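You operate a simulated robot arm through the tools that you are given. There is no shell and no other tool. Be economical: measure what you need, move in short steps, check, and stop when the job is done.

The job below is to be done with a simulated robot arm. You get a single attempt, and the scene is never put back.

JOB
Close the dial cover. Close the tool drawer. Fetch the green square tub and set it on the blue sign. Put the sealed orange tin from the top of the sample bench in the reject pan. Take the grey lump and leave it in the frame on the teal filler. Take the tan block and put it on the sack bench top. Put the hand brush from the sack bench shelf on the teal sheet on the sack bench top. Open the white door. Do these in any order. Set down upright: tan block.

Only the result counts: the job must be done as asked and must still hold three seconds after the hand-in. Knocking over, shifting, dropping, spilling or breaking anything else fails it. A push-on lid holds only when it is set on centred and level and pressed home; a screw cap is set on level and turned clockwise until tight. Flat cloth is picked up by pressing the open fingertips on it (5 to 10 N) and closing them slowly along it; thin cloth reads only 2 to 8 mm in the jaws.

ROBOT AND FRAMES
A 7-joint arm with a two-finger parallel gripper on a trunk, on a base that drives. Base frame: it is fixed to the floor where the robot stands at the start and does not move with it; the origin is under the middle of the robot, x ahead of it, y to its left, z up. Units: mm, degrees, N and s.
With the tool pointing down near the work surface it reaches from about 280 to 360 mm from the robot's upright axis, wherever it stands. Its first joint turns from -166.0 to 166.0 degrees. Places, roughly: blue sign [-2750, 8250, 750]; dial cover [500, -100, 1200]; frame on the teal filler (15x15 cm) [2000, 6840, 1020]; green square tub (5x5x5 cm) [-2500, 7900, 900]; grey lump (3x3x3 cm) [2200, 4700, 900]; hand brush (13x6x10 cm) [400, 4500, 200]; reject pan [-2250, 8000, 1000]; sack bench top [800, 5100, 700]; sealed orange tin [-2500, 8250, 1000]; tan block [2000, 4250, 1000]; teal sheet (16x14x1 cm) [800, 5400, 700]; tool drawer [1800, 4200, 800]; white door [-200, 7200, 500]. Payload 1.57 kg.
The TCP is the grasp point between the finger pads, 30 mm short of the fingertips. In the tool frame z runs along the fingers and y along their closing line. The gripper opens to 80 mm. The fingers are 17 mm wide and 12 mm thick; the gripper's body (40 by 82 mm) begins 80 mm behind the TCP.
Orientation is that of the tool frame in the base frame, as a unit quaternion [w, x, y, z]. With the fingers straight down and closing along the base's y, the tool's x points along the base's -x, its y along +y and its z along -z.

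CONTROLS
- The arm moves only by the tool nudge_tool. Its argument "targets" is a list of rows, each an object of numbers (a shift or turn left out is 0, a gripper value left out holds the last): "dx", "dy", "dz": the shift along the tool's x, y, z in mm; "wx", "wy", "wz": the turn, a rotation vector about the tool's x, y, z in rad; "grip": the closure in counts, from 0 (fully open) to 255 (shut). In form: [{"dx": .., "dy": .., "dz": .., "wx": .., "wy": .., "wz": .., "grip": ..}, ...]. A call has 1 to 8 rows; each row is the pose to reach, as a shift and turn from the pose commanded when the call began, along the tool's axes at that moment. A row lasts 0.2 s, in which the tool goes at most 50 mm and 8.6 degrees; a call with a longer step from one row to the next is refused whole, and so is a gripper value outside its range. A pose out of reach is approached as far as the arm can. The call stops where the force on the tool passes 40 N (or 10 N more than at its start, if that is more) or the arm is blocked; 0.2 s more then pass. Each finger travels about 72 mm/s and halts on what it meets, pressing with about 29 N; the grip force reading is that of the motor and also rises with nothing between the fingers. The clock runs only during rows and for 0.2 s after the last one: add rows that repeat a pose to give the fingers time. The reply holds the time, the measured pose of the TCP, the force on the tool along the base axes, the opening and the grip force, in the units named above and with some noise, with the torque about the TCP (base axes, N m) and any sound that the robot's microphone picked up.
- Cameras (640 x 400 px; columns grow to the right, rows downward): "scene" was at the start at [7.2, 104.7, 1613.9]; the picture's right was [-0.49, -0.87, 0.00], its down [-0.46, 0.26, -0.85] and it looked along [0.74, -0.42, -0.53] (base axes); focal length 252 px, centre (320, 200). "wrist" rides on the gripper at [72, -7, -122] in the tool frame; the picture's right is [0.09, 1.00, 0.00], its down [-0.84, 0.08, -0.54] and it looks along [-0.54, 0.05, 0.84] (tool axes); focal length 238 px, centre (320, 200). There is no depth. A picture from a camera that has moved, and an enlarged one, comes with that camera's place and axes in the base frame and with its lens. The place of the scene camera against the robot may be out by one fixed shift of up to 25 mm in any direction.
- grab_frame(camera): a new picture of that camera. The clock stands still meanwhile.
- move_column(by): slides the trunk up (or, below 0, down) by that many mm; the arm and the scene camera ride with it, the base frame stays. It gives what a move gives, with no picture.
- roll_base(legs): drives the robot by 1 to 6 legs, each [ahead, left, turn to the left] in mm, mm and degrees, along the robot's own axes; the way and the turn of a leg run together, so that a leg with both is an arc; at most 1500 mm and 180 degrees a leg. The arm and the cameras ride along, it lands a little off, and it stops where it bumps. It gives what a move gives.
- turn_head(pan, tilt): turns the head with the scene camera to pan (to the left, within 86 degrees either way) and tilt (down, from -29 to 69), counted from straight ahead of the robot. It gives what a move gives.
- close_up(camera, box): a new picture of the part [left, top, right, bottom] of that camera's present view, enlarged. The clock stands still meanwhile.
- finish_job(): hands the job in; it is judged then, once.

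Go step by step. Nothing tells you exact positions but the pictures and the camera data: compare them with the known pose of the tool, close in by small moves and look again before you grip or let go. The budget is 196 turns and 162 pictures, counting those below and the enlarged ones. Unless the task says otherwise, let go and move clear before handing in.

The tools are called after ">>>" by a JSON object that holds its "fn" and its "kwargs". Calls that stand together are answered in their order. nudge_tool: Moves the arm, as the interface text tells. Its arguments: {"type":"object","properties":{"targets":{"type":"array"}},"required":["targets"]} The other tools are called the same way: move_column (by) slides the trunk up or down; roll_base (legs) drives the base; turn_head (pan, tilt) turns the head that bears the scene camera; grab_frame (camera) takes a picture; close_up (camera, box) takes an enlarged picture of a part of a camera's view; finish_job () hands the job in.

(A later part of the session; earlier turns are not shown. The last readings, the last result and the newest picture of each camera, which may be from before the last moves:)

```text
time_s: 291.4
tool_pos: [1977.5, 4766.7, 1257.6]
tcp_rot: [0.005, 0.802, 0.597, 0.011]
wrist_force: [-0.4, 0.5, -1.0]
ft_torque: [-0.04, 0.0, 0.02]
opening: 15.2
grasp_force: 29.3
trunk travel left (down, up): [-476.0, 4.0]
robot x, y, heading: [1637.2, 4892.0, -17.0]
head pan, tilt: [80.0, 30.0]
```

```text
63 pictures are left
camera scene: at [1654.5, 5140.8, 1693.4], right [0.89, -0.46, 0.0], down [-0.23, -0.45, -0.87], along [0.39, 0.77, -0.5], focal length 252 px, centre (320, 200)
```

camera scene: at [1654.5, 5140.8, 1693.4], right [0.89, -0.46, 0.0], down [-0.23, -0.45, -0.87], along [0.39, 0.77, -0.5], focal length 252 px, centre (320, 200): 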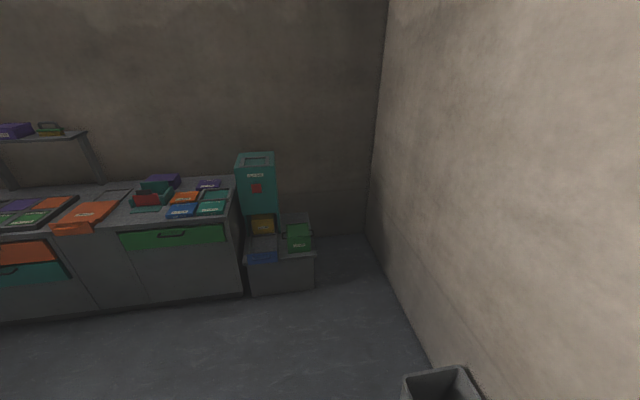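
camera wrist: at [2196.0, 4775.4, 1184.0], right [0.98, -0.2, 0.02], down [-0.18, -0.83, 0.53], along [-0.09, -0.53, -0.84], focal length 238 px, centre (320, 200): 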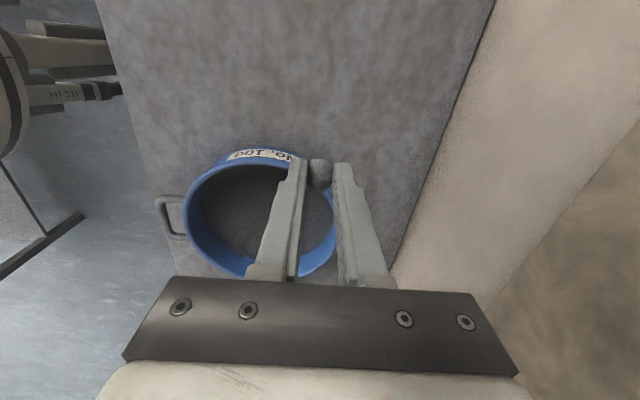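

The filler top (with its frame) is near (2013, 6865, 1020). I turn to face that corner and drive up.

>>> {"fn": "roll_base", "kwargs": {"legs": [[0, 0, 89], [1380, 245, 0]]}}

>>> {"fn": "turn_head", "kwargs": {"pan": -5, "tilt": 40}}

>>> {"fn": "grab_frame", "kwargs": {"camera": "scene"}}

>>> {"fn": "close_up", "kwargs": {"camera": "wrist", "box": [240, 130, 400, 230]}}

```text
time_s: 305.6
tool_pos: [1951.7, 6566.5, 1257.1]
tcp_rot: [-0.004, 0.154, 0.988, 0.012]
wrist_force: [-1.1, -0.2, -0.3]
ft_torque: [-0.01, 0.01, 0.01]
opening: 16.4
grasp_force: 29.0
trunk travel left (down, up): [-476.0, 4.0]
robot x, y, heading: [1816.1, 6229.9, 72.0]
head pan, tilt: [80.0, 30.0]
stopped in leg 2: the robot was blocked; the commanded pose is now the measured one
```

```text
time_s: 307.2
tool_pos: [1951.5, 6565.1, 1256.2]
tcp_rot: [-0.004, 0.154, 0.988, 0.012]
wrist_force: [-0.2, 0.1, -0.7]
ft_torque: [-0.01, 0.03, 0.0]
opening: 16.2
grasp_force: 29.2
trunk travel left (down, up): [-476.0, 4.0]
robot x, y, heading: [1817.2, 6228.8, 72.1]
head pan, tilt: [-5.0, 40.0]
```

```text
62 pictures are left
camera scene: at [1701.9, 6284.2, 1678.1], right [0.92, -0.39, 0.0], down [-0.25, -0.59, -0.77], along [0.3, 0.7, -0.64], focal length 252 px, centre (320, 200)
```

scene: 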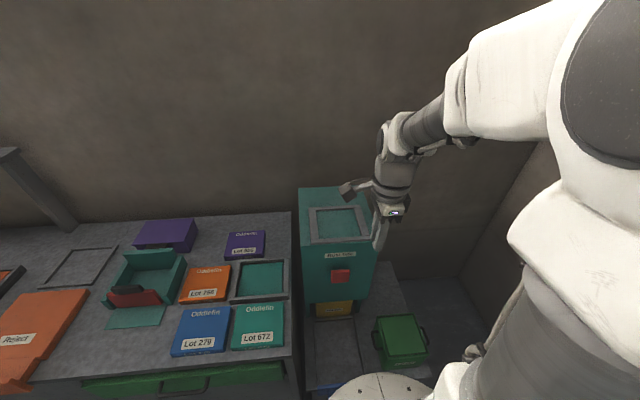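

```text
4.00 times, centred on (320, 180) of wrist
camera zoom: at [1882.9, 6579.8, 1380.6], right [0.22, 0.98, 0.02], down [0.82, -0.19, 0.53], along [0.53, -0.1, -0.85], focal length 953 px, centre (320, 280)
```

zoom: 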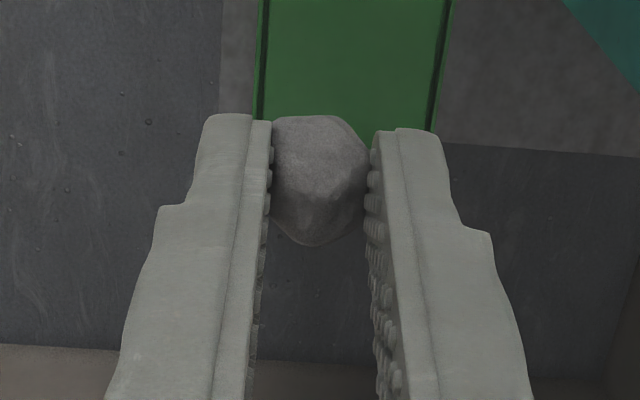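

The lump sits well in the fingers. The frame is about 300 mm ahead and 20 mm left of the tool; the base can't go closer, so I rotate the gripper back, tilt it forward and reach out.

>>> {"fn": "nudge_tool", "kwargs": {"targets": [{"wz": -0.14}, {"wz": -0.28}, {"wz": -0.42}, {"wz": -0.56}, {"wz": -0.7}, {"wz": -0.84}, {"wz": -0.98}, {"wz": -1.12}]}}

>>> {"fn": "nudge_tool", "kwargs": {"targets": [{"wz": -0.14}, {"wz": -0.28}, {"wz": -0.42}, {"wz": -0.45}]}}

>>> {"fn": "nudge_tool", "kwargs": {"targets": [{"dx": -20, "dy": 10, "wy": -0.14}, {"dx": -60, "dy": 20, "wy": -0.28}, {"dx": -100, "dy": 20, "wy": -0.42}, {"dx": -140, "dy": 20, "wy": -0.56}, {"dx": -180, "dy": 20, "wy": -0.6}, {"dx": -220, "dy": 20, "wy": -0.6}]}}

>>> {"fn": "move_column", "kwargs": {"by": -100}}

>>> {"fn": "grab_frame", "kwargs": {"camera": "scene"}}

>>> {"fn": "grab_frame", "kwargs": {"camera": "wrist"}}

```text
time_s: 309.0
tool_pos: [1950.3, 6565.7, 1256.2]
tcp_rot: [0.002, -0.395, 0.919, 0.012]
wrist_force: [0.7, 0.3, -0.8]
ft_torque: [-0.01, -0.02, 0.02]
opening: 15.7
grasp_force: 29.1
trunk travel left (down, up): [-476.0, 4.0]
robot x, y, heading: [1817.0, 6230.4, 72.0]
head pan, tilt: [-5.0, 40.0]
```

```text
time_s: 310.0
tool_pos: [1951.3, 6565.4, 1257.7]
tcp_rot: [0.006, -0.59, 0.808, 0.011]
wrist_force: [0.7, 0.2, 0.9]
ft_torque: [0.0, 0.0, 0.0]
opening: 15.6
grasp_force: 29.0
trunk travel left (down, up): [-476.0, 4.0]
robot x, y, heading: [1817.7, 6229.7, 71.9]
head pan, tilt: [-5.0, 40.0]
```

```text
time_s: 311.4
tool_pos: [1999.7, 6784.0, 1260.8]
tcp_rot: [0.243, -0.56, 0.77, 0.185]
wrist_force: [0.7, -0.2, 0.1]
ft_torque: [-0.02, -0.01, 0.0]
opening: 15.7
grasp_force: 29.3
trunk travel left (down, up): [-476.0, 4.0]
robot x, y, heading: [1819.8, 6231.5, 71.9]
head pan, tilt: [-5.0, 40.0]
```

```text
time_s: 312.7
tool_pos: [2000.8, 6782.6, 1161.6]
tcp_rot: [0.244, -0.56, 0.77, 0.184]
wrist_force: [0.2, -0.5, -0.5]
ft_torque: [-0.01, 0.01, -0.01]
opening: 15.7
grasp_force: 28.9
trunk travel left (down, up): [-376.0, 104.0]
robot x, y, heading: [1817.9, 6230.6, 71.7]
head pan, tilt: [-5.0, 40.0]
```

```text
60 pictures are left
camera scene: at [1702.0, 6284.1, 1578.1], right [0.92, -0.39, 0.0], down [-0.25, -0.59, -0.77], along [0.3, 0.7, -0.64], focal length 252 px, centre (320, 200)
```

scene: 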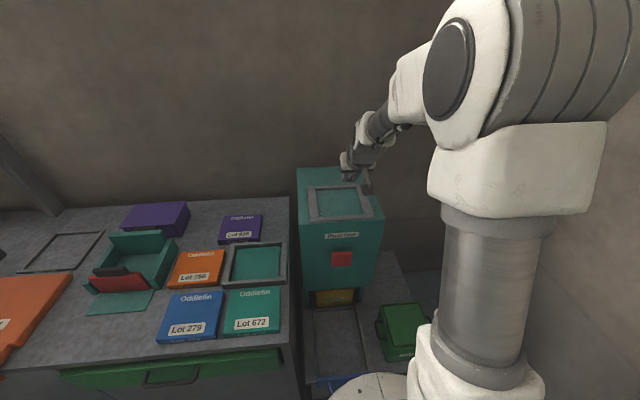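

```text
59 pictures are left
camera wrist: at [1968.9, 6658.4, 1220.3], right [-0.97, 0.23, -0.04], down [0.05, 0.37, 0.93], along [0.23, 0.9, -0.37], focal length 238 px, centre (320, 200)
```

wrist: 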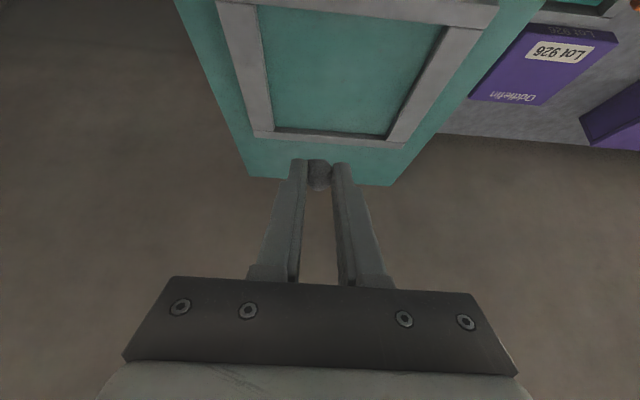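

Reach is fine. The lump is ~42 mm short of the frame's centre; move there and lower with the trunk.

>>> {"fn": "nudge_tool", "kwargs": {"targets": [{"dx": -18, "dy": 3, "dz": 12}, {"dx": -34.6, "dy": 6, "dz": 23.7}]}}

>>> {"fn": "move_column", "kwargs": {"by": -75}}

>>> {"fn": "grab_frame", "kwargs": {"camera": "wrist"}}

>>> {"fn": "close_up", "kwargs": {"camera": "scene", "box": [280, 120, 440, 240]}}

```text
time_s: 313.3
tool_pos: [2007.6, 6824.8, 1161.4]
tcp_rot: [0.243, -0.56, 0.77, 0.185]
wrist_force: [0.4, -1.1, 0.4]
ft_torque: [-0.02, -0.01, -0.02]
opening: 15.8
grasp_force: 28.7
trunk travel left (down, up): [-376.0, 104.0]
robot x, y, heading: [1818.8, 6231.3, 71.8]
head pan, tilt: [-5.0, 40.0]
```

```text
time_s: 314.4
tool_pos: [2007.1, 6823.7, 1088.4]
tcp_rot: [0.243, -0.559, 0.771, 0.184]
wrist_force: [-0.4, 0.1, 0.6]
ft_torque: [-0.02, 0.01, 0.03]
opening: 15.7
grasp_force: 29.1
trunk travel left (down, up): [-301.0, 179.0]
robot x, y, heading: [1814.4, 6228.4, 71.9]
head pan, tilt: [-5.0, 40.0]
```

```text
58 pictures are left
camera wrist: at [1976.5, 6700.4, 1146.2], right [-0.97, 0.23, -0.04], down [0.05, 0.37, 0.93], along [0.23, 0.9, -0.37], focal length 238 px, centre (320, 200)
```

wrist: 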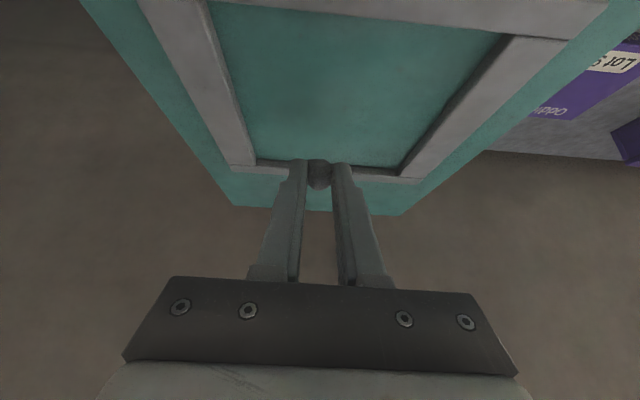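

```text
3.33 times, centred on (360, 180) of scene
camera zoom: at [1702.0, 6284.1, 1503.1], right [0.92, -0.39, 0.0], down [-0.25, -0.59, -0.77], along [0.3, 0.7, -0.64], focal length 842 px, centre (187, 267)
```

zoom: 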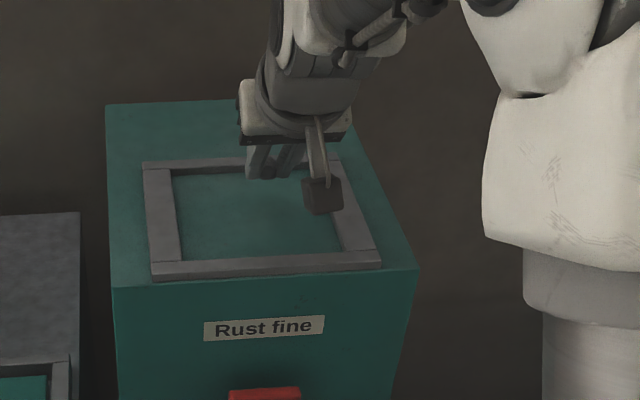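

Over the frame, about 6 mm off sideways. Lower slowly until it touches.

>>> {"fn": "nudge_tool", "kwargs": {"targets": [{"dy": 6, "dx": 5.6, "dz": 8.2}, {"dy": 6, "dx": 11.3, "dz": 16.5}, {"dy": 6, "dx": 14.7, "dz": 21.5}, {"dy": 6, "dx": 17.5, "dz": 25.6}, {"dy": 6, "dx": 19.8, "dz": 29}, {"dy": 6, "dx": 22, "dz": 32}, {"dy": 6, "dx": 24.3, "dz": 35.5}, {"dy": 6, "dx": 26.5, "dz": 38.8}]}}

>>> {"fn": "close_up", "kwargs": {"camera": "scene", "box": [280, 120, 440, 240]}}

```text
time_s: 316.4
tool_pos: [2003.6, 6830.5, 1049.5]
tcp_rot: [0.253, -0.558, 0.767, 0.19]
wrist_force: [0.2, -2.0, 12.4]
ft_torque: [0.19, -0.17, -0.07]
opening: 15.7
grasp_force: 28.9
trunk travel left (down, up): [-301.0, 179.0]
robot x, y, heading: [1820.7, 6225.3, 72.0]
head pan, tilt: [-5.0, 40.0]
stopped in row 8: the force on the tool passed its limit at 42 N (the readings are from after the stop); the commanded pose is now the measured one
```

```text
3.33 times, centred on (360, 180) of scene
camera zoom: at [1701.6, 6283.0, 1502.6], right [0.92, -0.39, 0.0], down [-0.25, -0.59, -0.77], along [0.3, 0.71, -0.64], focal length 842 px, centre (187, 267)
```

zoom: 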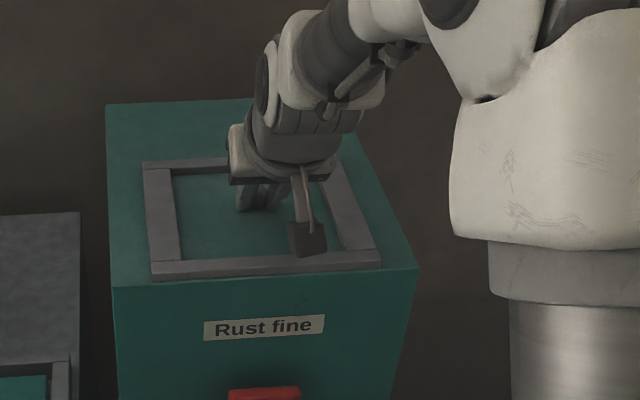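

Touching inside the frame. Ease off, open, and rise straight up.

>>> {"fn": "nudge_tool", "kwargs": {"targets": [{"dx": -0.8, "dz": -1.2}, {"dx": -0.8, "dz": -1.2, "grip": 150}, {"dx": -0.8, "dz": -1.2, "grip": 110}, {"dx": -0.8, "dz": -1.2, "grip": 110}, {"dx": -8, "dz": -12}, {"dx": -25, "dz": -37}, {"dx": -50, "dz": -73}, {"dx": -75, "dz": -109}]}}

>>> {"fn": "grab_frame", "kwargs": {"camera": "wrist"}}

>>> {"fn": "close_up", "kwargs": {"camera": "scene", "box": [280, 120, 440, 240]}}

```text
time_s: 318.2
tool_pos: [2002.9, 6825.0, 1178.7]
tcp_rot: [0.25, -0.558, 0.769, 0.187]
wrist_force: [-0.4, -0.6, 0.0]
ft_torque: [0.02, 0.0, -0.01]
opening: 45.7
grasp_force: 0.0
trunk travel left (down, up): [-301.0, 179.0]
robot x, y, heading: [1817.2, 6231.9, 71.8]
head pan, tilt: [-5.0, 40.0]
```

```text
55 pictures are left
camera wrist: at [1971.6, 6700.5, 1236.1], right [-0.97, 0.23, -0.04], down [0.04, 0.36, 0.93], along [0.23, 0.9, -0.36], focal length 238 px, centre (320, 200)
```

wrist: 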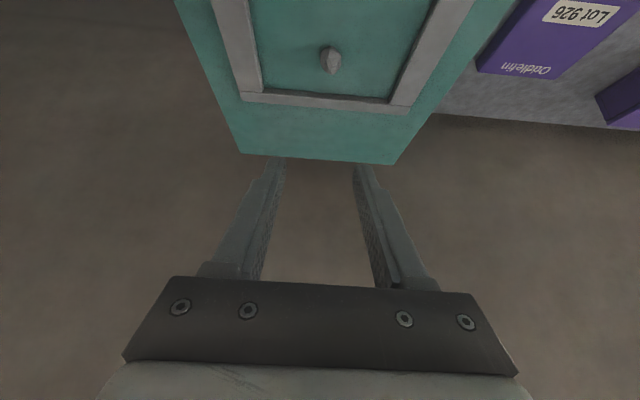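

```text
3.33 times, centred on (360, 180) of scene
camera zoom: at [1702.0, 6284.1, 1503.0], right [0.92, -0.39, 0.0], down [-0.25, -0.59, -0.77], along [0.3, 0.7, -0.64], focal length 842 px, centre (187, 267)
```

zoom: 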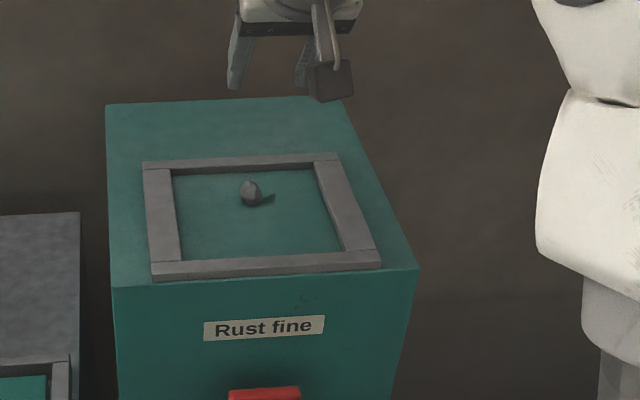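

The lump lies in the frame. Now retract, straighten, and drive along the cabinet row to the white door.

>>> {"fn": "nudge_tool", "kwargs": {"targets": [{"dx": 30, "dz": -30}, {"dx": 65, "dz": -60}, {"dx": 100, "dz": -85}, {"dx": 135, "dz": -110, "wy": 0.14}, {"dx": 170, "dz": -130, "wy": 0.28}, {"dx": 200, "dz": -145, "wy": 0.42}, {"dx": 210, "dz": -150, "wy": 0.56}, {"dx": 210, "dz": -150, "wy": 0.62}]}}

>>> {"fn": "roll_base", "kwargs": {"legs": [[-250, 100, 0], [-90, 1060, 0], [0, 1060, 0]]}}

>>> {"fn": "turn_head", "kwargs": {"pan": 0, "tilt": 45}}

>>> {"fn": "grab_frame", "kwargs": {"camera": "scene"}}

```text
time_s: 320.0
tool_pos: [1924.2, 6580.0, 1175.4]
tcp_rot: [0.003, -0.589, 0.808, 0.009]
wrist_force: [-0.5, 1.0, -0.3]
ft_torque: [-0.02, 0.01, 0.03]
opening: 45.4
grasp_force: 0.1
trunk travel left (down, up): [-301.0, 179.0]
robot x, y, heading: [1814.8, 6229.7, 71.8]
head pan, tilt: [-5.0, 40.0]
```

```text
time_s: 337.8
tool_pos: [-284.9, 6932.2, 1174.8]
tcp_rot: [0.004, -0.591, 0.806, 0.009]
wrist_force: [-1.0, 0.2, 0.1]
ft_torque: [0.02, 0.02, -0.01]
opening: 45.7
grasp_force: 0.1
trunk travel left (down, up): [-301.0, 179.0]
robot x, y, heading: [-391.6, 6578.4, 72.0]
head pan, tilt: [-5.0, 40.0]
```

```text
time_s: 338.4
tool_pos: [-283.9, 6932.2, 1173.6]
tcp_rot: [0.003, -0.591, 0.807, 0.009]
wrist_force: [-0.2, -0.4, 0.4]
ft_torque: [-0.02, -0.02, 0.01]
opening: 45.7
grasp_force: 0.1
trunk travel left (down, up): [-301.0, 179.0]
robot x, y, heading: [-391.7, 6580.3, 71.9]
head pan, tilt: [0.0, 45.0]
```

```text
53 pictures are left
camera scene: at [-514.2, 6634.8, 1495.8], right [0.95, -0.31, 0.0], down [-0.22, -0.67, -0.71], along [0.22, 0.67, -0.71], focal length 252 px, centre (320, 200)
```

scene: 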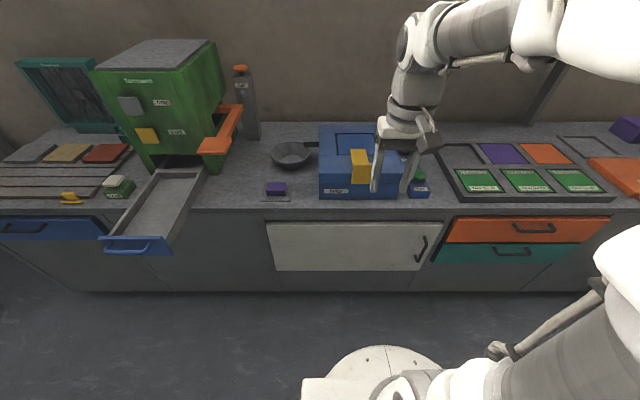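

The white door is a wide low flap door, hinged left with its bar handle at right near (104, 7094, ~550). I position in front of the handle and lower the trunk.

>>> {"fn": "roll_base", "kwargs": {"legs": [[70, -314, 0]]}}

>>> {"fn": "nudge_tool", "kwargs": {"targets": [{"wy": -0.14, "grip": 0}, {"wy": -0.28}, {"wy": -0.42}, {"wy": -0.56}, {"wy": -0.7}, {"wy": -0.84}, {"wy": -0.9}]}}

>>> {"fn": "move_column", "kwargs": {"by": -300}}

>>> {"fn": "grab_frame", "kwargs": {"camera": "wrist"}}

>>> {"fn": "grab_frame", "kwargs": {"camera": "scene"}}

```text
time_s: 341.4
tool_pos: [38.5, 6900.5, 1175.5]
tcp_rot: [0.003, -0.59, 0.808, 0.009]
wrist_force: [-0.1, -0.3, -0.3]
ft_torque: [0.01, 0.02, -0.01]
opening: 45.8
grasp_force: 0.1
trunk travel left (down, up): [-301.0, 179.0]
robot x, y, heading: [-66.9, 6547.6, 72.0]
head pan, tilt: [0.0, 45.0]
```

```text
time_s: 343.0
tool_pos: [41.9, 6908.8, 1183.8]
tcp_rot: [0.354, -0.527, 0.726, 0.264]
wrist_force: [-0.3, 0.1, -0.2]
ft_torque: [-0.02, -0.01, -0.02]
opening: 80.0
grasp_force: 0.0
out of reach, approached as far as the arm can: row 7
trunk travel left (down, up): [-301.0, 179.0]
robot x, y, heading: [-68.4, 6551.2, 72.2]
head pan, tilt: [0.0, 45.0]
```

```text
time_s: 346.0
tool_pos: [41.5, 6909.7, 883.7]
tcp_rot: [0.354, -0.527, 0.726, 0.264]
wrist_force: [0.0, 0.3, -0.4]
ft_torque: [0.01, 0.03, -0.01]
opening: 80.2
grasp_force: 0.1
trunk travel left (down, up): [-1.0, 479.0]
robot x, y, heading: [-68.3, 6550.8, 72.0]
head pan, tilt: [0.0, 45.0]
```

```text
52 pictures are left
camera wrist: at [6.5, 6774.6, 902.7], right [-0.97, 0.25, -0.06], down [-0.04, 0.1, 0.99], along [0.25, 0.96, -0.09], focal length 238 px, centre (320, 200)
```

wrist: 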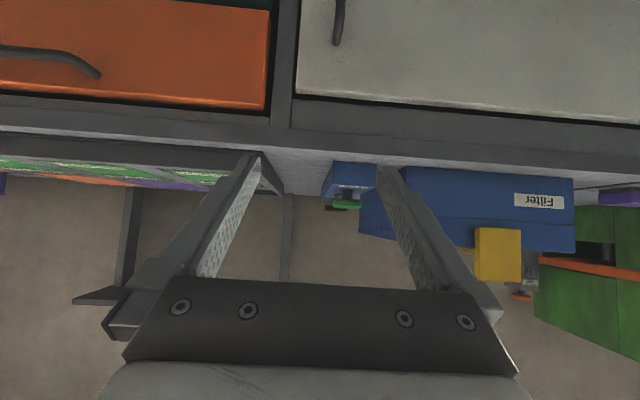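

```text
51 pictures are left
camera scene: at [-191.1, 6604.0, 1195.8], right [0.95, -0.31, 0.0], down [-0.22, -0.67, -0.71], along [0.22, 0.67, -0.71], focal length 252 px, centre (320, 200)
```

scene: 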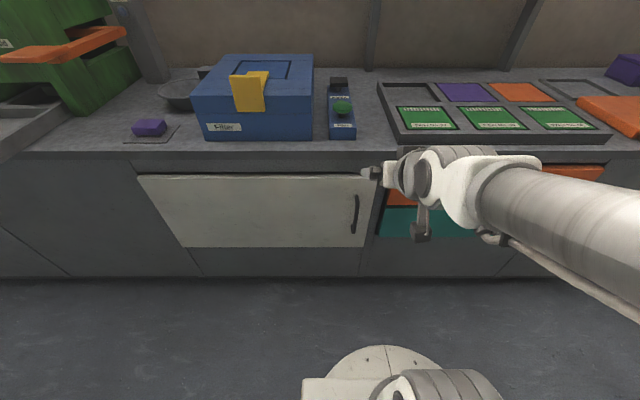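

Handle bar triangulates to about (78, 7076, 588). I go down in front of the door first.

>>> {"fn": "nudge_tool", "kwargs": {"targets": [{"dx": 32.5, "dz": 25, "dy": 8}, {"dx": 65, "dz": 50, "dy": 16}, {"dx": 97.5, "dz": 75, "dy": 16}, {"dx": 130, "dz": 100, "dy": 16}, {"dx": 162.5, "dz": 125, "dy": 16}, {"dx": 195, "dz": 150, "dy": 16}, {"dx": 227.5, "dz": 175, "dy": 16}]}}

>>> {"fn": "grab_frame", "kwargs": {"camera": "wrist"}}

```text
time_s: 347.6
tool_pos: [32.8, 6977.5, 569.5]
tcp_rot: [0.353, -0.528, 0.726, 0.265]
wrist_force: [-0.2, -0.3, 0.3]
ft_torque: [-0.02, 0.0, 0.01]
opening: 80.0
grasp_force: 0.2
out of reach, approached as far as the arm can: row 1, 2, 3, 4, 5, 6, 7
trunk travel left (down, up): [-1.0, 479.0]
robot x, y, heading: [-69.7, 6550.0, 72.0]
head pan, tilt: [0.0, 45.0]
```

```text
50 pictures are left
camera wrist: at [-2.3, 6843.0, 588.1], right [-0.97, 0.25, -0.06], down [-0.04, 0.1, 0.99], along [0.25, 0.96, -0.09], focal length 238 px, centre (320, 200)
```

wrist: 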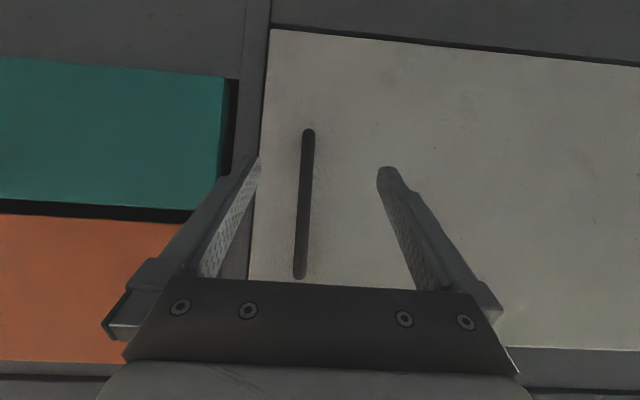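

Clear view of the vertical bar (z 491–646), ~98 mm ahead. Move right 15, up 15 and forward to straddle it.

>>> {"fn": "nudge_tool", "kwargs": {"targets": [{"dx": -15, "dz": 0, "dy": -15}, {"dx": -35, "dz": 30, "dy": -15}, {"dx": -55, "dz": 50, "dy": -15}, {"dx": -65, "dz": 60, "dy": -15}]}}

>>> {"fn": "grab_frame", "kwargs": {"camera": "wrist"}}

```text
time_s: 348.6
tool_pos: [73.6, 7057.2, 584.1]
tcp_rot: [0.352, -0.528, 0.726, 0.264]
wrist_force: [-0.2, 0.4, 0.1]
ft_torque: [0.02, -0.02, 0.01]
opening: 79.9
grasp_force: 0.1
trunk travel left (down, up): [-1.0, 479.0]
robot x, y, heading: [-67.5, 6551.5, 71.9]
head pan, tilt: [0.0, 45.0]
```

```text
49 pictures are left
camera wrist: at [39.6, 6922.6, 602.8], right [-0.97, 0.25, -0.06], down [-0.04, 0.1, 0.99], along [0.25, 0.96, -0.09], focal length 238 px, centre (320, 200)
```

wrist: 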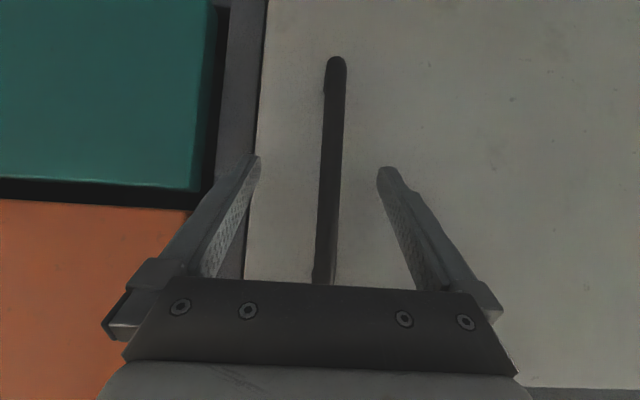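

Bar is between the fingers, ~15 mm beyond the TCP. Advance 6 mm and close.

>>> {"fn": "nudge_tool", "kwargs": {"targets": [{"dx": -3.6, "dz": 4.8}, {"dx": -3.6, "dz": 4.8, "grip": 255}, {"dx": -3.6, "dz": 4.8}, {"dx": -3.6, "dz": 4.8}, {"dx": -3.6, "dz": 4.8}]}}

>>> {"fn": "grab_frame", "kwargs": {"camera": "wrist"}}

```text
time_s: 349.8
tool_pos: [70.1, 7061.8, 584.3]
tcp_rot: [0.351, -0.531, 0.724, 0.266]
wrist_force: [-26.8, 11.3, -1.1]
ft_torque: [-0.07, -0.56, -0.08]
opening: 12.9
grasp_force: 29.5
trunk travel left (down, up): [-1.0, 479.0]
robot x, y, heading: [-66.1, 6551.8, 72.1]
head pan, tilt: [0.0, 45.0]
```

```text
48 pictures are left
camera wrist: at [37.3, 6929.3, 602.8], right [-0.97, 0.24, -0.06], down [-0.04, 0.1, 0.99], along [0.24, 0.97, -0.09], focal length 238 px, centre (320, 200)
```

wrist: 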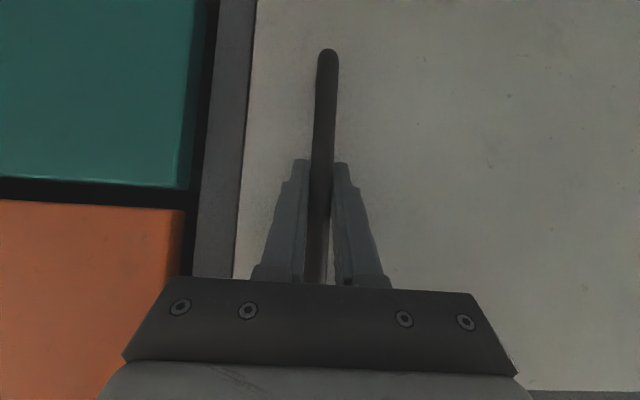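

Gripped. Pull back with the arm in small steps to see if the door follows.

>>> {"fn": "nudge_tool", "kwargs": {"targets": [{"dx": 4, "dz": -5}, {"dx": 10, "dz": -13}, {"dx": 16, "dz": -21, "dy": 1}, {"dx": 22, "dz": -29, "dy": 2}, {"dx": 28, "dz": -37, "dy": 3}, {"dx": 36, "dz": -47, "dy": 4}, {"dx": 43, "dz": -56, "dy": 6}, {"dx": 50, "dz": -65, "dy": 8}]}}

>>> {"fn": "grab_frame", "kwargs": {"camera": "scene"}}

```text
time_s: 350.8
tool_pos: [56.2, 7029.3, 584.2]
tcp_rot: [0.349, -0.533, 0.722, 0.269]
wrist_force: [-1.5, 1.3, -4.3]
ft_torque: [0.19, -0.72, 0.05]
opening: 12.9
grasp_force: 29.8
trunk travel left (down, up): [-1.0, 479.0]
robot x, y, heading: [-66.5, 6550.6, 72.0]
head pan, tilt: [0.0, 45.0]
stopped in row 5: the force on the tool passed its limit at 40 N (the readings are from after the stop); the commanded pose is now the measured one
```

```text
47 pictures are left
camera scene: at [-191.4, 6604.2, 1195.8], right [0.95, -0.31, 0.0], down [-0.22, -0.67, -0.71], along [0.22, 0.67, -0.71], focal length 252 px, centre (320, 200)
```

scene: 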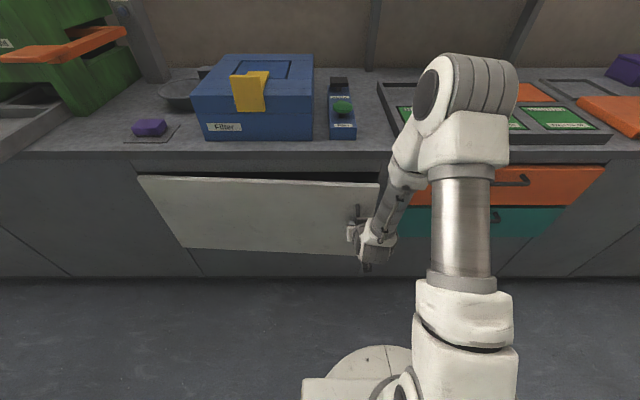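

The door follows (~35 mm). Continue, turning the tool with the door.

>>> {"fn": "nudge_tool", "kwargs": {"targets": [{"dx": 6, "dz": -8, "dy": 0.7, "wx": 0.012, "wz": 0.01}, {"dx": 12, "dz": -16, "dy": 1.5, "wx": 0.025, "wz": 0.019}, {"dx": 18, "dz": -24, "dy": 2.5, "wx": 0.037, "wz": 0.029}, {"dx": 24, "dz": -32, "dy": 3.5, "wx": 0.05, "wz": 0.038}, {"dx": 30, "dz": -39, "dy": 4.5, "wx": 0.062, "wz": 0.048}, {"dx": 36, "dz": -47, "dy": 6, "wx": 0.075, "wz": 0.057}, {"dx": 42, "dz": -55, "dy": 7.5, "wx": 0.087, "wz": 0.067}, {"dx": 48, "dz": -63, "dy": 9, "wx": 0.1, "wz": 0.076}]}}

```text
time_s: 352.6
tool_pos: [28.2, 6976.9, 578.9]
tcp_rot: [0.369, -0.483, 0.756, 0.244]
wrist_force: [-5.1, 3.9, 24.5]
ft_torque: [-0.27, -0.55, -0.03]
opening: 13.1
grasp_force: 30.1
out of reach, approached as far as the arm can: row 6, 7, 8
trunk travel left (down, up): [-1.0, 479.0]
robot x, y, heading: [-70.2, 6551.4, 71.9]
head pan, tilt: [0.0, 45.0]
```

About 94 mm open. Now back the base in two small legs following the arc.

>>> {"fn": "roll_base", "kwargs": {"legs": [[-65, 11, 0], [-65, 22, 0]]}}

>>> {"fn": "grab_frame", "kwargs": {"camera": "scene"}}

```text
time_s: 354.4
tool_pos: [-41.1, 6879.0, 576.6]
tcp_rot: [0.363, -0.491, 0.752, 0.249]
wrist_force: [-0.9, 0.9, -3.5]
ft_torque: [0.18, -0.69, -0.03]
opening: 12.9
grasp_force: 29.5
trunk travel left (down, up): [-1.0, 479.0]
robot x, y, heading: [-130.4, 6450.8, 72.1]
head pan, tilt: [0.0, 45.0]
stopped in leg 2: the force on the tool passed its limit at 41 N (the readings are from after the stop); the commanded pose is now the measured one
```

```text
46 pictures are left
camera scene: at [-253.8, 6503.8, 1195.7], right [0.95, -0.31, 0.0], down [-0.22, -0.67, -0.71], along [0.22, 0.67, -0.71], focal length 252 px, centre (320, 200)
```

scene: 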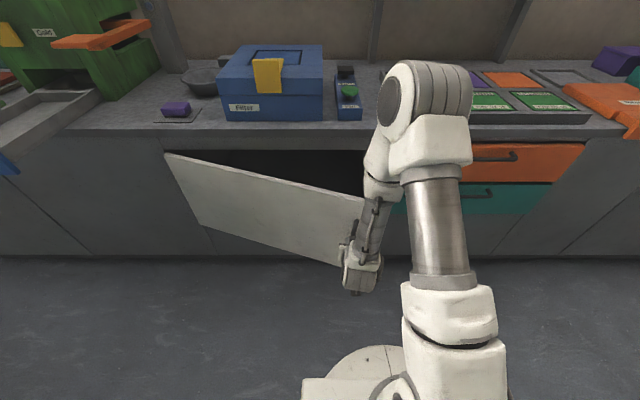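

The door is ~22° open. I'll swing it on by driving the robot in an arc around the hinge (about f −2665 along the row), turning with it.

>>> {"fn": "roll_base", "kwargs": {"legs": [[-60, 71, -6], [-60, 71, -6], [-60, 71, -6]]}}

>>> {"fn": "grab_frame", "kwargs": {"camera": "scene"}}

```text
time_s: 356.9
tool_pos: [-135.6, 6787.9, 577.1]
tcp_rot: [0.392, -0.395, 0.807, 0.199]
wrist_force: [0.0, 0.3, 3.1]
ft_torque: [-0.69, 0.02, 0.0]
opening: 13.0
grasp_force: 29.9
trunk travel left (down, up): [-1.0, 479.0]
robot x, y, heading: [-324.7, 6395.8, 58.9]
head pan, tilt: [0.0, 45.0]
stopped in leg 3: the force on the tool passed its limit at 41 N (the readings are from after the stop); the commanded pose is now the measured one
```

```text
45 pictures are left
camera scene: at [-436.9, 6477.7, 1195.8], right [0.85, -0.52, 0.0], down [-0.37, -0.6, -0.71], along [0.37, 0.6, -0.71], focal length 252 px, centre (320, 200)
```

scene: 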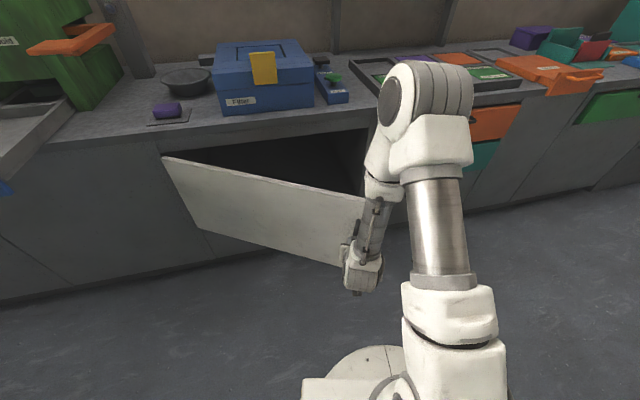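

Works well. Continue the arc.

>>> {"fn": "roll_base", "kwargs": {"legs": [[-63, 71, -6], [-63, 71, -6], [-63, 71, -6], [-63, 71, -6]]}}

>>> {"fn": "roll_base", "kwargs": {"legs": [[-63, 71, -6], [-63, 71, -6], [-63, 71, -6], [-63, 71, -6]]}}

>>> {"fn": "grab_frame", "kwargs": {"camera": "scene"}}

```text
time_s: 359.2
tool_pos: [-248.5, 6718.5, 576.8]
tcp_rot: [0.414, -0.299, 0.847, 0.15]
wrist_force: [-0.7, -0.1, 3.1]
ft_torque: [-0.4, 0.23, -0.04]
opening: 12.8
grasp_force: 29.3
trunk travel left (down, up): [-1.0, 479.0]
robot x, y, heading: [-523.3, 6381.2, 46.1]
head pan, tilt: [0.0, 45.0]
stopped in leg 3: the force on the tool passed its limit at 41 N (the readings are from after the stop); the commanded pose is now the measured one
```

```text
time_s: 361.1
tool_pos: [-348.5, 6679.9, 576.5]
tcp_rot: [0.428, -0.218, 0.871, 0.106]
wrist_force: [-0.2, -0.2, 3.5]
ft_torque: [-0.17, 0.59, 0.01]
opening: 12.9
grasp_force: 29.8
trunk travel left (down, up): [-1.0, 479.0]
robot x, y, heading: [-682.2, 6404.8, 36.0]
head pan, tilt: [0.0, 45.0]
stopped in leg 2: the force on the tool passed its limit at 42 N (the readings are from after the stop); the commanded pose is now the measured one
```

```text
44 pictures are left
camera scene: at [-754.5, 6524.2, 1195.8], right [0.59, -0.81, 0.0], down [-0.57, -0.41, -0.71], along [0.57, 0.41, -0.71], focal length 252 px, centre (320, 200)
```

scene: 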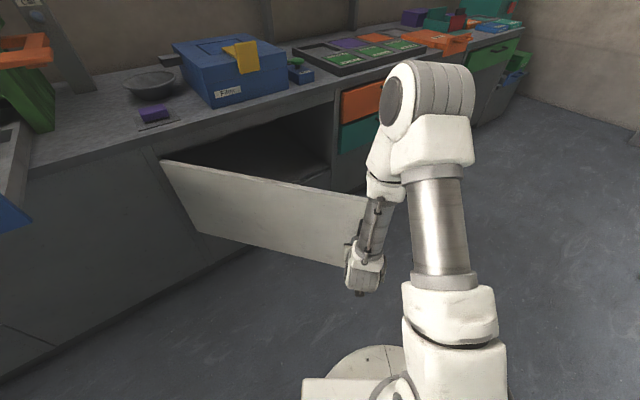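

~58° open. Continue the arc to about 85°.

>>> {"fn": "roll_base", "kwargs": {"legs": [[-66, 68.5, -6], [-66, 68.5, -6], [-66, 68.5, -6]]}}

>>> {"fn": "roll_base", "kwargs": {"legs": [[-66, 68.5, -6], [-66, 68.5, -6], [-66, 68.5, -6]]}}

>>> {"fn": "grab_frame", "kwargs": {"camera": "scene"}}

```text
time_s: 363.9
tool_pos: [-547.0, 6652.7, 576.5]
tcp_rot: [0.439, -0.077, 0.895, 0.037]
wrist_force: [-0.9, -26.7, 5.1]
ft_torque: [0.21, 0.05, 0.13]
opening: 13.0
grasp_force: 29.8
trunk travel left (down, up): [-1.0, 479.0]
robot x, y, heading: [-947.8, 6494.3, 17.8]
head pan, tilt: [0.0, 45.0]
```

```text
time_s: 366.6
tool_pos: [-743.1, 6687.7, 576.1]
tcp_rot: [0.438, 0.068, 0.896, -0.036]
wrist_force: [-12.4, -32.4, 10.8]
ft_torque: [0.47, 0.55, 0.12]
opening: 12.9
grasp_force: 29.7
trunk travel left (down, up): [-1.0, 479.0]
robot x, y, heading: [-1175.2, 6666.0, -0.1]
head pan, tilt: [0.0, 45.0]
```

```text
43 pictures are left
camera scene: at [-1164.5, 6813.4, 1196.0], right [-0.01, -1.0, 0.0], down [-0.71, 0.0, -0.71], along [0.71, 0.0, -0.71], focal length 252 px, centre (320, 200)
```

scene: 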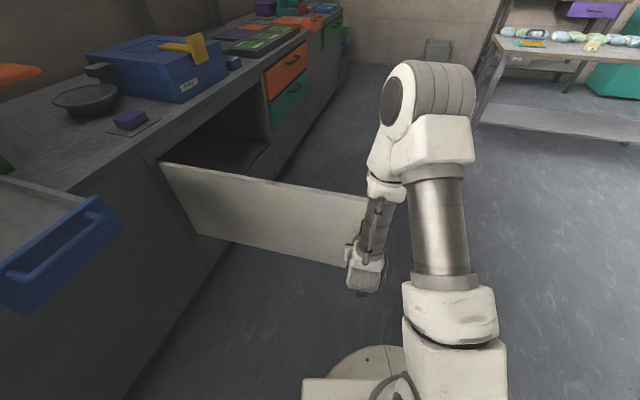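

The door stands about 94° open. Release and back the gripper out along its axis.

>>> {"fn": "nudge_tool", "kwargs": {"targets": [{"grip": 0}, {"grip": 0}, {"grip": 0}, {"dz": -30}, {"dz": -70}, {"dz": -110}]}}

>>> {"fn": "grab_frame", "kwargs": {"camera": "scene"}}

```text
time_s: 368.0
tool_pos: [-742.1, 6721.6, 610.8]
tcp_rot: [0.434, 0.075, 0.897, -0.044]
wrist_force: [-9.8, -29.8, -11.6]
ft_torque: [0.89, -0.2, -0.11]
opening: 79.9
grasp_force: 0.0
out of reach, approached as far as the arm can: row 4, 5, 6
trunk travel left (down, up): [-1.0, 479.0]
robot x, y, heading: [-1178.4, 6663.0, -0.3]
head pan, tilt: [0.0, 45.0]
```

```text
42 pictures are left
camera scene: at [-1163.6, 6812.9, 1195.7], right [-0.01, -1.0, 0.0], down [-0.71, 0.01, -0.71], along [0.71, 0.0, -0.71], focal length 252 px, centre (320, 200)
```

scene: 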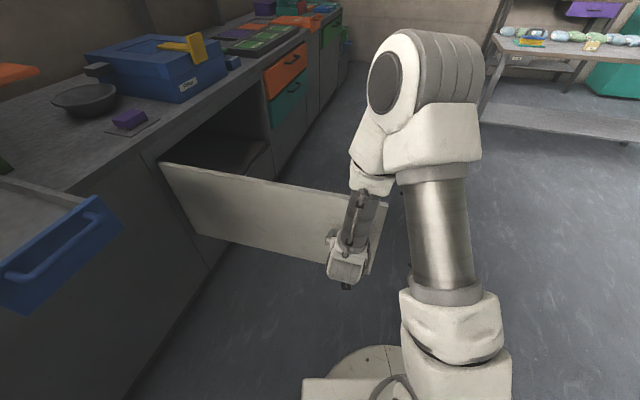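

The arm is at its limit, so I back the base away instead.

>>> {"fn": "roll_base", "kwargs": {"legs": [[-200, 0, 0]]}}

>>> {"fn": "grab_frame", "kwargs": {"camera": "scene"}}

```text
time_s: 370.0
tool_pos: [-939.1, 6729.4, 612.3]
tcp_rot: [0.437, 0.068, 0.896, -0.038]
wrist_force: [0.4, -0.3, -0.5]
ft_torque: [-0.04, 0.01, -0.01]
opening: 80.2
grasp_force: 0.0
trunk travel left (down, up): [-1.0, 479.0]
robot x, y, heading: [-1375.4, 6667.6, -0.7]
head pan, tilt: [0.0, 45.0]
```

```text
41 pictures are left
camera scene: at [-1363.0, 6815.5, 1195.8], right [-0.01, -1.0, 0.0], down [-0.71, 0.0, -0.71], along [0.71, 0.0, -0.71], focal length 252 px, centre (320, 200)
```

scene: 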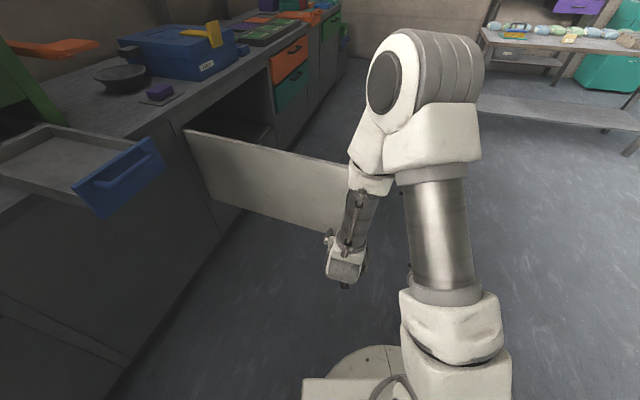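

The door stays open. Now raise, straighten the tool, turn toward the sample bench and look.

>>> {"fn": "move_column", "kwargs": {"by": 420}}

>>> {"fn": "nudge_tool", "kwargs": {"targets": [{"wy": 0.14}, {"wy": 0.28}, {"wy": 0.42}, {"wy": 0.56}, {"wy": 0.7}, {"wy": 0.84}, {"wy": 0.9}]}}

>>> {"fn": "nudge_tool", "kwargs": {"targets": [{"dx": 40, "dz": -25}, {"dx": 80, "dz": -50}, {"dx": 110, "dz": -80}]}}

>>> {"fn": "roll_base", "kwargs": {"legs": [[0, 0, 100]]}}

>>> {"fn": "turn_head", "kwargs": {"pan": 20, "tilt": 25}}

>>> {"fn": "grab_frame", "kwargs": {"camera": "scene"}}

```text
refused: 420 is not a number from -400 to 400
```

```text
time_s: 371.6
tool_pos: [-939.8, 6727.6, 611.9]
tcp_rot: [0.002, 0.08, 0.997, -0.006]
wrist_force: [0.4, 0.0, 0.4]
ft_torque: [0.05, 0.03, -0.03]
opening: 79.9
grasp_force: 0.1
trunk travel left (down, up): [-1.0, 479.0]
robot x, y, heading: [-1376.4, 6667.4, -0.4]
head pan, tilt: [0.0, 45.0]
```

```text
time_s: 372.4
tool_pos: [-1048.6, 6748.6, 689.5]
tcp_rot: [0.004, 0.079, 0.997, -0.004]
wrist_force: [0.3, -0.4, -0.2]
ft_torque: [0.02, 0.02, 0.01]
opening: 79.8
grasp_force: 0.1
trunk travel left (down, up): [-1.0, 479.0]
robot x, y, heading: [-1376.3, 6663.0, -0.6]
head pan, tilt: [0.0, 45.0]
```

```text
time_s: 378.5
tool_pos: [-1511.9, 6973.2, 690.2]
tcp_rot: [-0.007, 0.714, -0.7, 0.0]
wrist_force: [0.0, -0.1, 1.0]
ft_torque: [-0.01, 0.01, 0.0]
opening: 80.0
grasp_force: 0.0
trunk travel left (down, up): [-1.0, 479.0]
robot x, y, heading: [-1374.5, 6669.0, 99.9]
head pan, tilt: [0.0, 45.0]
```

```text
time_s: 379.3
tool_pos: [-1511.7, 6971.7, 691.2]
tcp_rot: [-0.006, 0.714, -0.7, 0.0]
wrist_force: [-0.4, 0.3, 0.5]
ft_torque: [0.02, 0.02, 0.02]
opening: 80.2
grasp_force: 0.1
trunk travel left (down, up): [-1.0, 479.0]
robot x, y, heading: [-1377.7, 6666.7, 100.2]
head pan, tilt: [20.0, 25.0]
```

```text
40 pictures are left
camera scene: at [-1535.3, 6652.6, 1226.3], right [0.87, 0.5, 0.0], down [0.21, -0.37, -0.91], along [-0.45, 0.79, -0.42], focal length 252 px, centre (320, 200)
```

scene: 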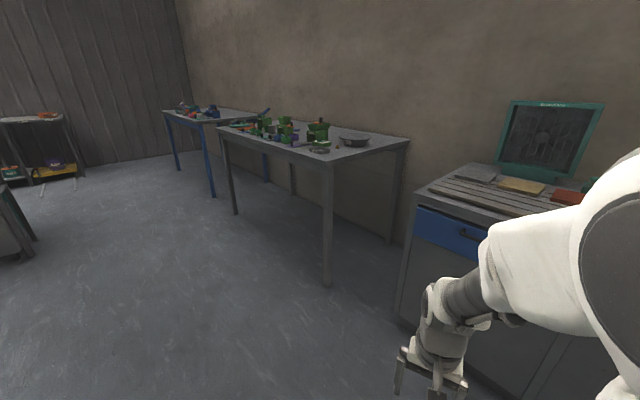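

The sample bench is ahead-left. I raise the trunk, square up and drive in front of it.

>>> {"fn": "move_column", "kwargs": {"by": 380}}

>>> {"fn": "roll_base", "kwargs": {"legs": [[0, 0, -28], [300, 1160, 0]]}}

>>> {"fn": "turn_head", "kwargs": {"pan": 5, "tilt": 40}}

>>> {"fn": "grab_frame", "kwargs": {"camera": "scene"}}

```text
time_s: 383.0
tool_pos: [-1511.9, 6972.5, 1069.2]
tcp_rot: [-0.006, 0.715, -0.699, 0.001]
wrist_force: [0.2, 0.7, 0.5]
ft_torque: [-0.02, 0.03, -0.02]
opening: 80.2
grasp_force: 0.1
trunk travel left (down, up): [-381.0, 99.0]
robot x, y, heading: [-1374.8, 6665.3, 99.6]
head pan, tilt: [20.0, 25.0]
```

```text
time_s: 393.7
tool_pos: [-2355.2, 7648.9, 1070.3]
tcp_rot: [0.006, -0.524, 0.852, -0.001]
wrist_force: [0.0, -0.1, -0.1]
ft_torque: [0.01, 0.01, -0.01]
opening: 79.9
grasp_force: 0.1
trunk travel left (down, up): [-381.0, 99.0]
robot x, y, heading: [-2380.0, 7314.6, 71.9]
head pan, tilt: [20.0, 25.0]
```

```text
time_s: 394.4
tool_pos: [-2356.3, 7650.3, 1070.9]
tcp_rot: [0.006, -0.523, 0.852, -0.002]
wrist_force: [0.0, -0.5, -0.6]
ft_torque: [0.02, -0.04, -0.03]
opening: 79.9
grasp_force: 0.1
trunk travel left (down, up): [-381.0, 99.0]
robot x, y, heading: [-2379.7, 7315.1, 71.8]
head pan, tilt: [5.0, 40.0]
```

```text
39 pictures are left
camera scene: at [-2507.7, 7374.1, 1583.1], right [0.97, -0.23, 0.0], down [-0.15, -0.63, -0.77], along [0.17, 0.75, -0.64], focal length 252 px, centre (320, 200)
```

scene: 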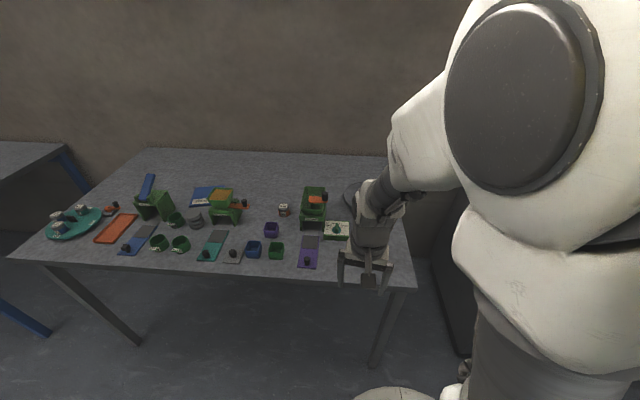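

>>> {"fn": "close_up", "kwargs": {"camera": "scene", "box": [140, 160, 300, 280]}}

>>> {"fn": "close_up", "kwargs": {"camera": "scene", "box": [240, 160, 400, 280]}}

```text
3.33 times, centred on (220, 220) of scene
camera zoom: at [-2507.7, 7374.1, 1583.1], right [0.97, -0.23, 0.0], down [-0.15, -0.63, -0.77], along [0.17, 0.75, -0.64], focal length 842 px, centre (653, 133)
```

zoom: 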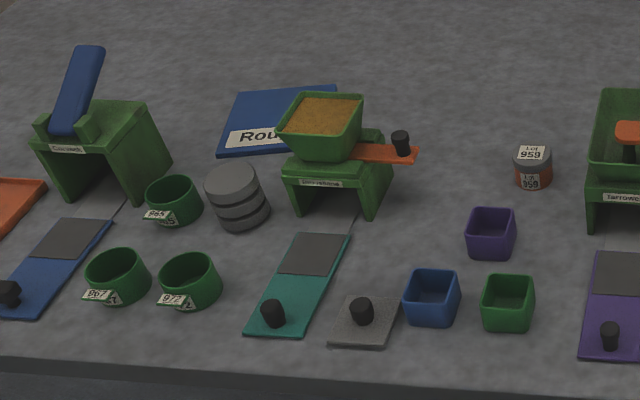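

```text
3.33 times, centred on (320, 220) of scene
camera zoom: at [-2507.7, 7374.1, 1583.1], right [0.97, -0.23, 0.0], down [-0.15, -0.63, -0.77], along [0.17, 0.75, -0.64], focal length 842 px, centre (320, 133)
```

zoom: 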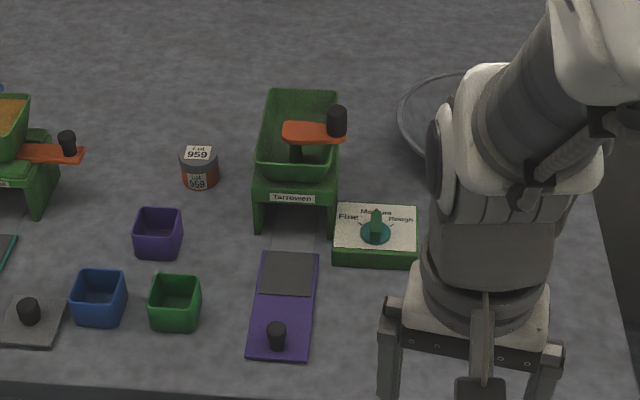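

I see the green square tub near (-2533, 7966), the blue "Rough" sign flat behind a hopper near (-2830, 8350), the orange tin (Lot 959) near (-2483, 8166), and a round pan at the right. First the tub: turn the gripper to close front-to-back and move in front of it.

>>> {"fn": "roll_base", "kwargs": {"legs": [[0, 340, 0], [180, 0, 0]]}}

>>> {"fn": "nudge_tool", "kwargs": {"targets": [{"wz": 0.14}, {"wz": 0.28}, {"wz": 0.42}, {"wz": 0.56}, {"wz": 0.7}, {"wz": 0.84}, {"wz": 0.98}, {"wz": 1.12}]}}

>>> {"fn": "nudge_tool", "kwargs": {"targets": [{"wz": 0.14}, {"wz": 0.28}, {"wz": 0.42}]}}

>>> {"fn": "grab_frame", "kwargs": {"camera": "wrist"}}

>>> {"fn": "grab_frame", "kwargs": {"camera": "scene"}}

```text
time_s: 399.0
tool_pos: [-2619.1, 7927.3, 1070.0]
tcp_rot: [0.006, -0.523, 0.852, -0.001]
wrist_force: [0.0, -0.1, -0.1]
ft_torque: [0.03, 0.0, -0.02]
opening: 80.1
grasp_force: 0.1
trunk travel left (down, up): [-381.0, 99.0]
robot x, y, heading: [-2642.4, 7594.4, 71.8]
head pan, tilt: [5.0, 40.0]
```

```text
time_s: 400.8
tool_pos: [-2621.1, 7926.4, 1069.8]
tcp_rot: [0.006, 0.011, 1.0, 0.002]
wrist_force: [-0.5, -0.8, -0.3]
ft_torque: [0.0, 0.01, 0.01]
opening: 80.0
grasp_force: 0.0
trunk travel left (down, up): [-381.0, 99.0]
robot x, y, heading: [-2645.9, 7591.1, 71.9]
head pan, tilt: [5.0, 40.0]
```

```text
time_s: 401.6
tool_pos: [-2619.7, 7925.2, 1070.0]
tcp_rot: [0.006, 0.219, 0.976, 0.004]
wrist_force: [1.4, 0.0, -0.1]
ft_torque: [0.0, -0.02, 0.01]
opening: 80.0
grasp_force: 0.0
trunk travel left (down, up): [-381.0, 99.0]
robot x, y, heading: [-2640.4, 7593.7, 71.7]
head pan, tilt: [5.0, 40.0]
```

```text
36 pictures are left
camera wrist: at [-2688.5, 7951.9, 1192.3], right [0.34, 0.94, 0.01], down [0.78, -0.29, 0.55], along [0.52, -0.18, -0.84], focal length 238 px, centre (320, 200)
```

wrist: 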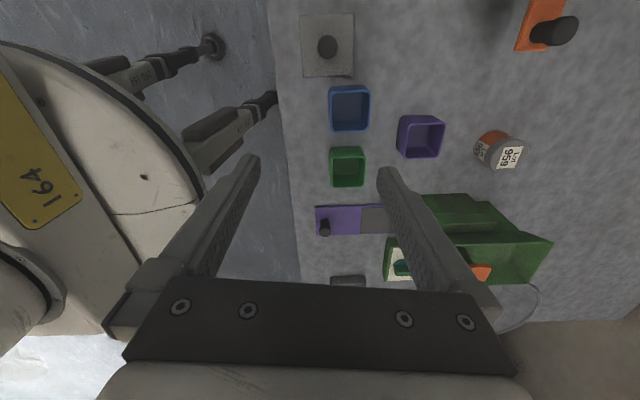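

```text
35 pictures are left
camera scene: at [-2772.8, 7650.6, 1583.1], right [0.97, -0.23, 0.0], down [-0.15, -0.63, -0.77], along [0.18, 0.75, -0.64], focal length 252 px, centre (320, 200)
```

scene: 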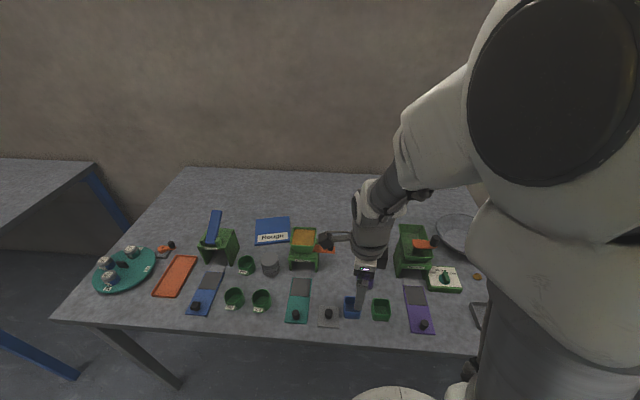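

>>> {"fn": "nudge_tool", "kwargs": {"targets": [{"dx": -36, "dy": 25, "wz": -0.05}, {"dx": -72, "dy": 51, "wz": -0.1}, {"dx": -72, "dy": 51, "dz": 45, "wz": -0.1}, {"dx": -72, "dy": 51, "dz": 85, "wz": -0.1}]}}

>>> {"fn": "grab_frame", "kwargs": {"camera": "wrist"}}

```text
time_s: 402.6
tool_pos: [-2533.0, 7941.2, 985.0]
tcp_rot: [0.005, 0.169, 0.986, 0.003]
wrist_force: [0.0, -0.2, -0.3]
ft_torque: [0.01, 0.01, 0.01]
opening: 80.0
grasp_force: 0.0
trunk travel left (down, up): [-381.0, 99.0]
robot x, y, heading: [-2644.4, 7590.7, 71.6]
head pan, tilt: [5.0, 40.0]
```

```text
34 pictures are left
camera wrist: at [-2602.3, 7959.5, 1107.1], right [0.24, 0.97, 0.01], down [0.81, -0.21, 0.55], along [0.54, -0.13, -0.83], focal length 238 px, centre (320, 200)
```

wrist: 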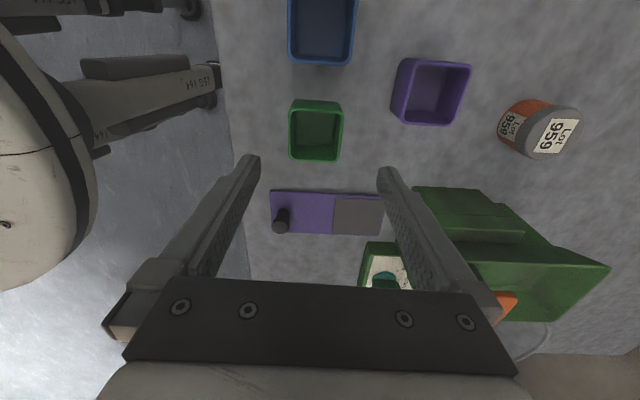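

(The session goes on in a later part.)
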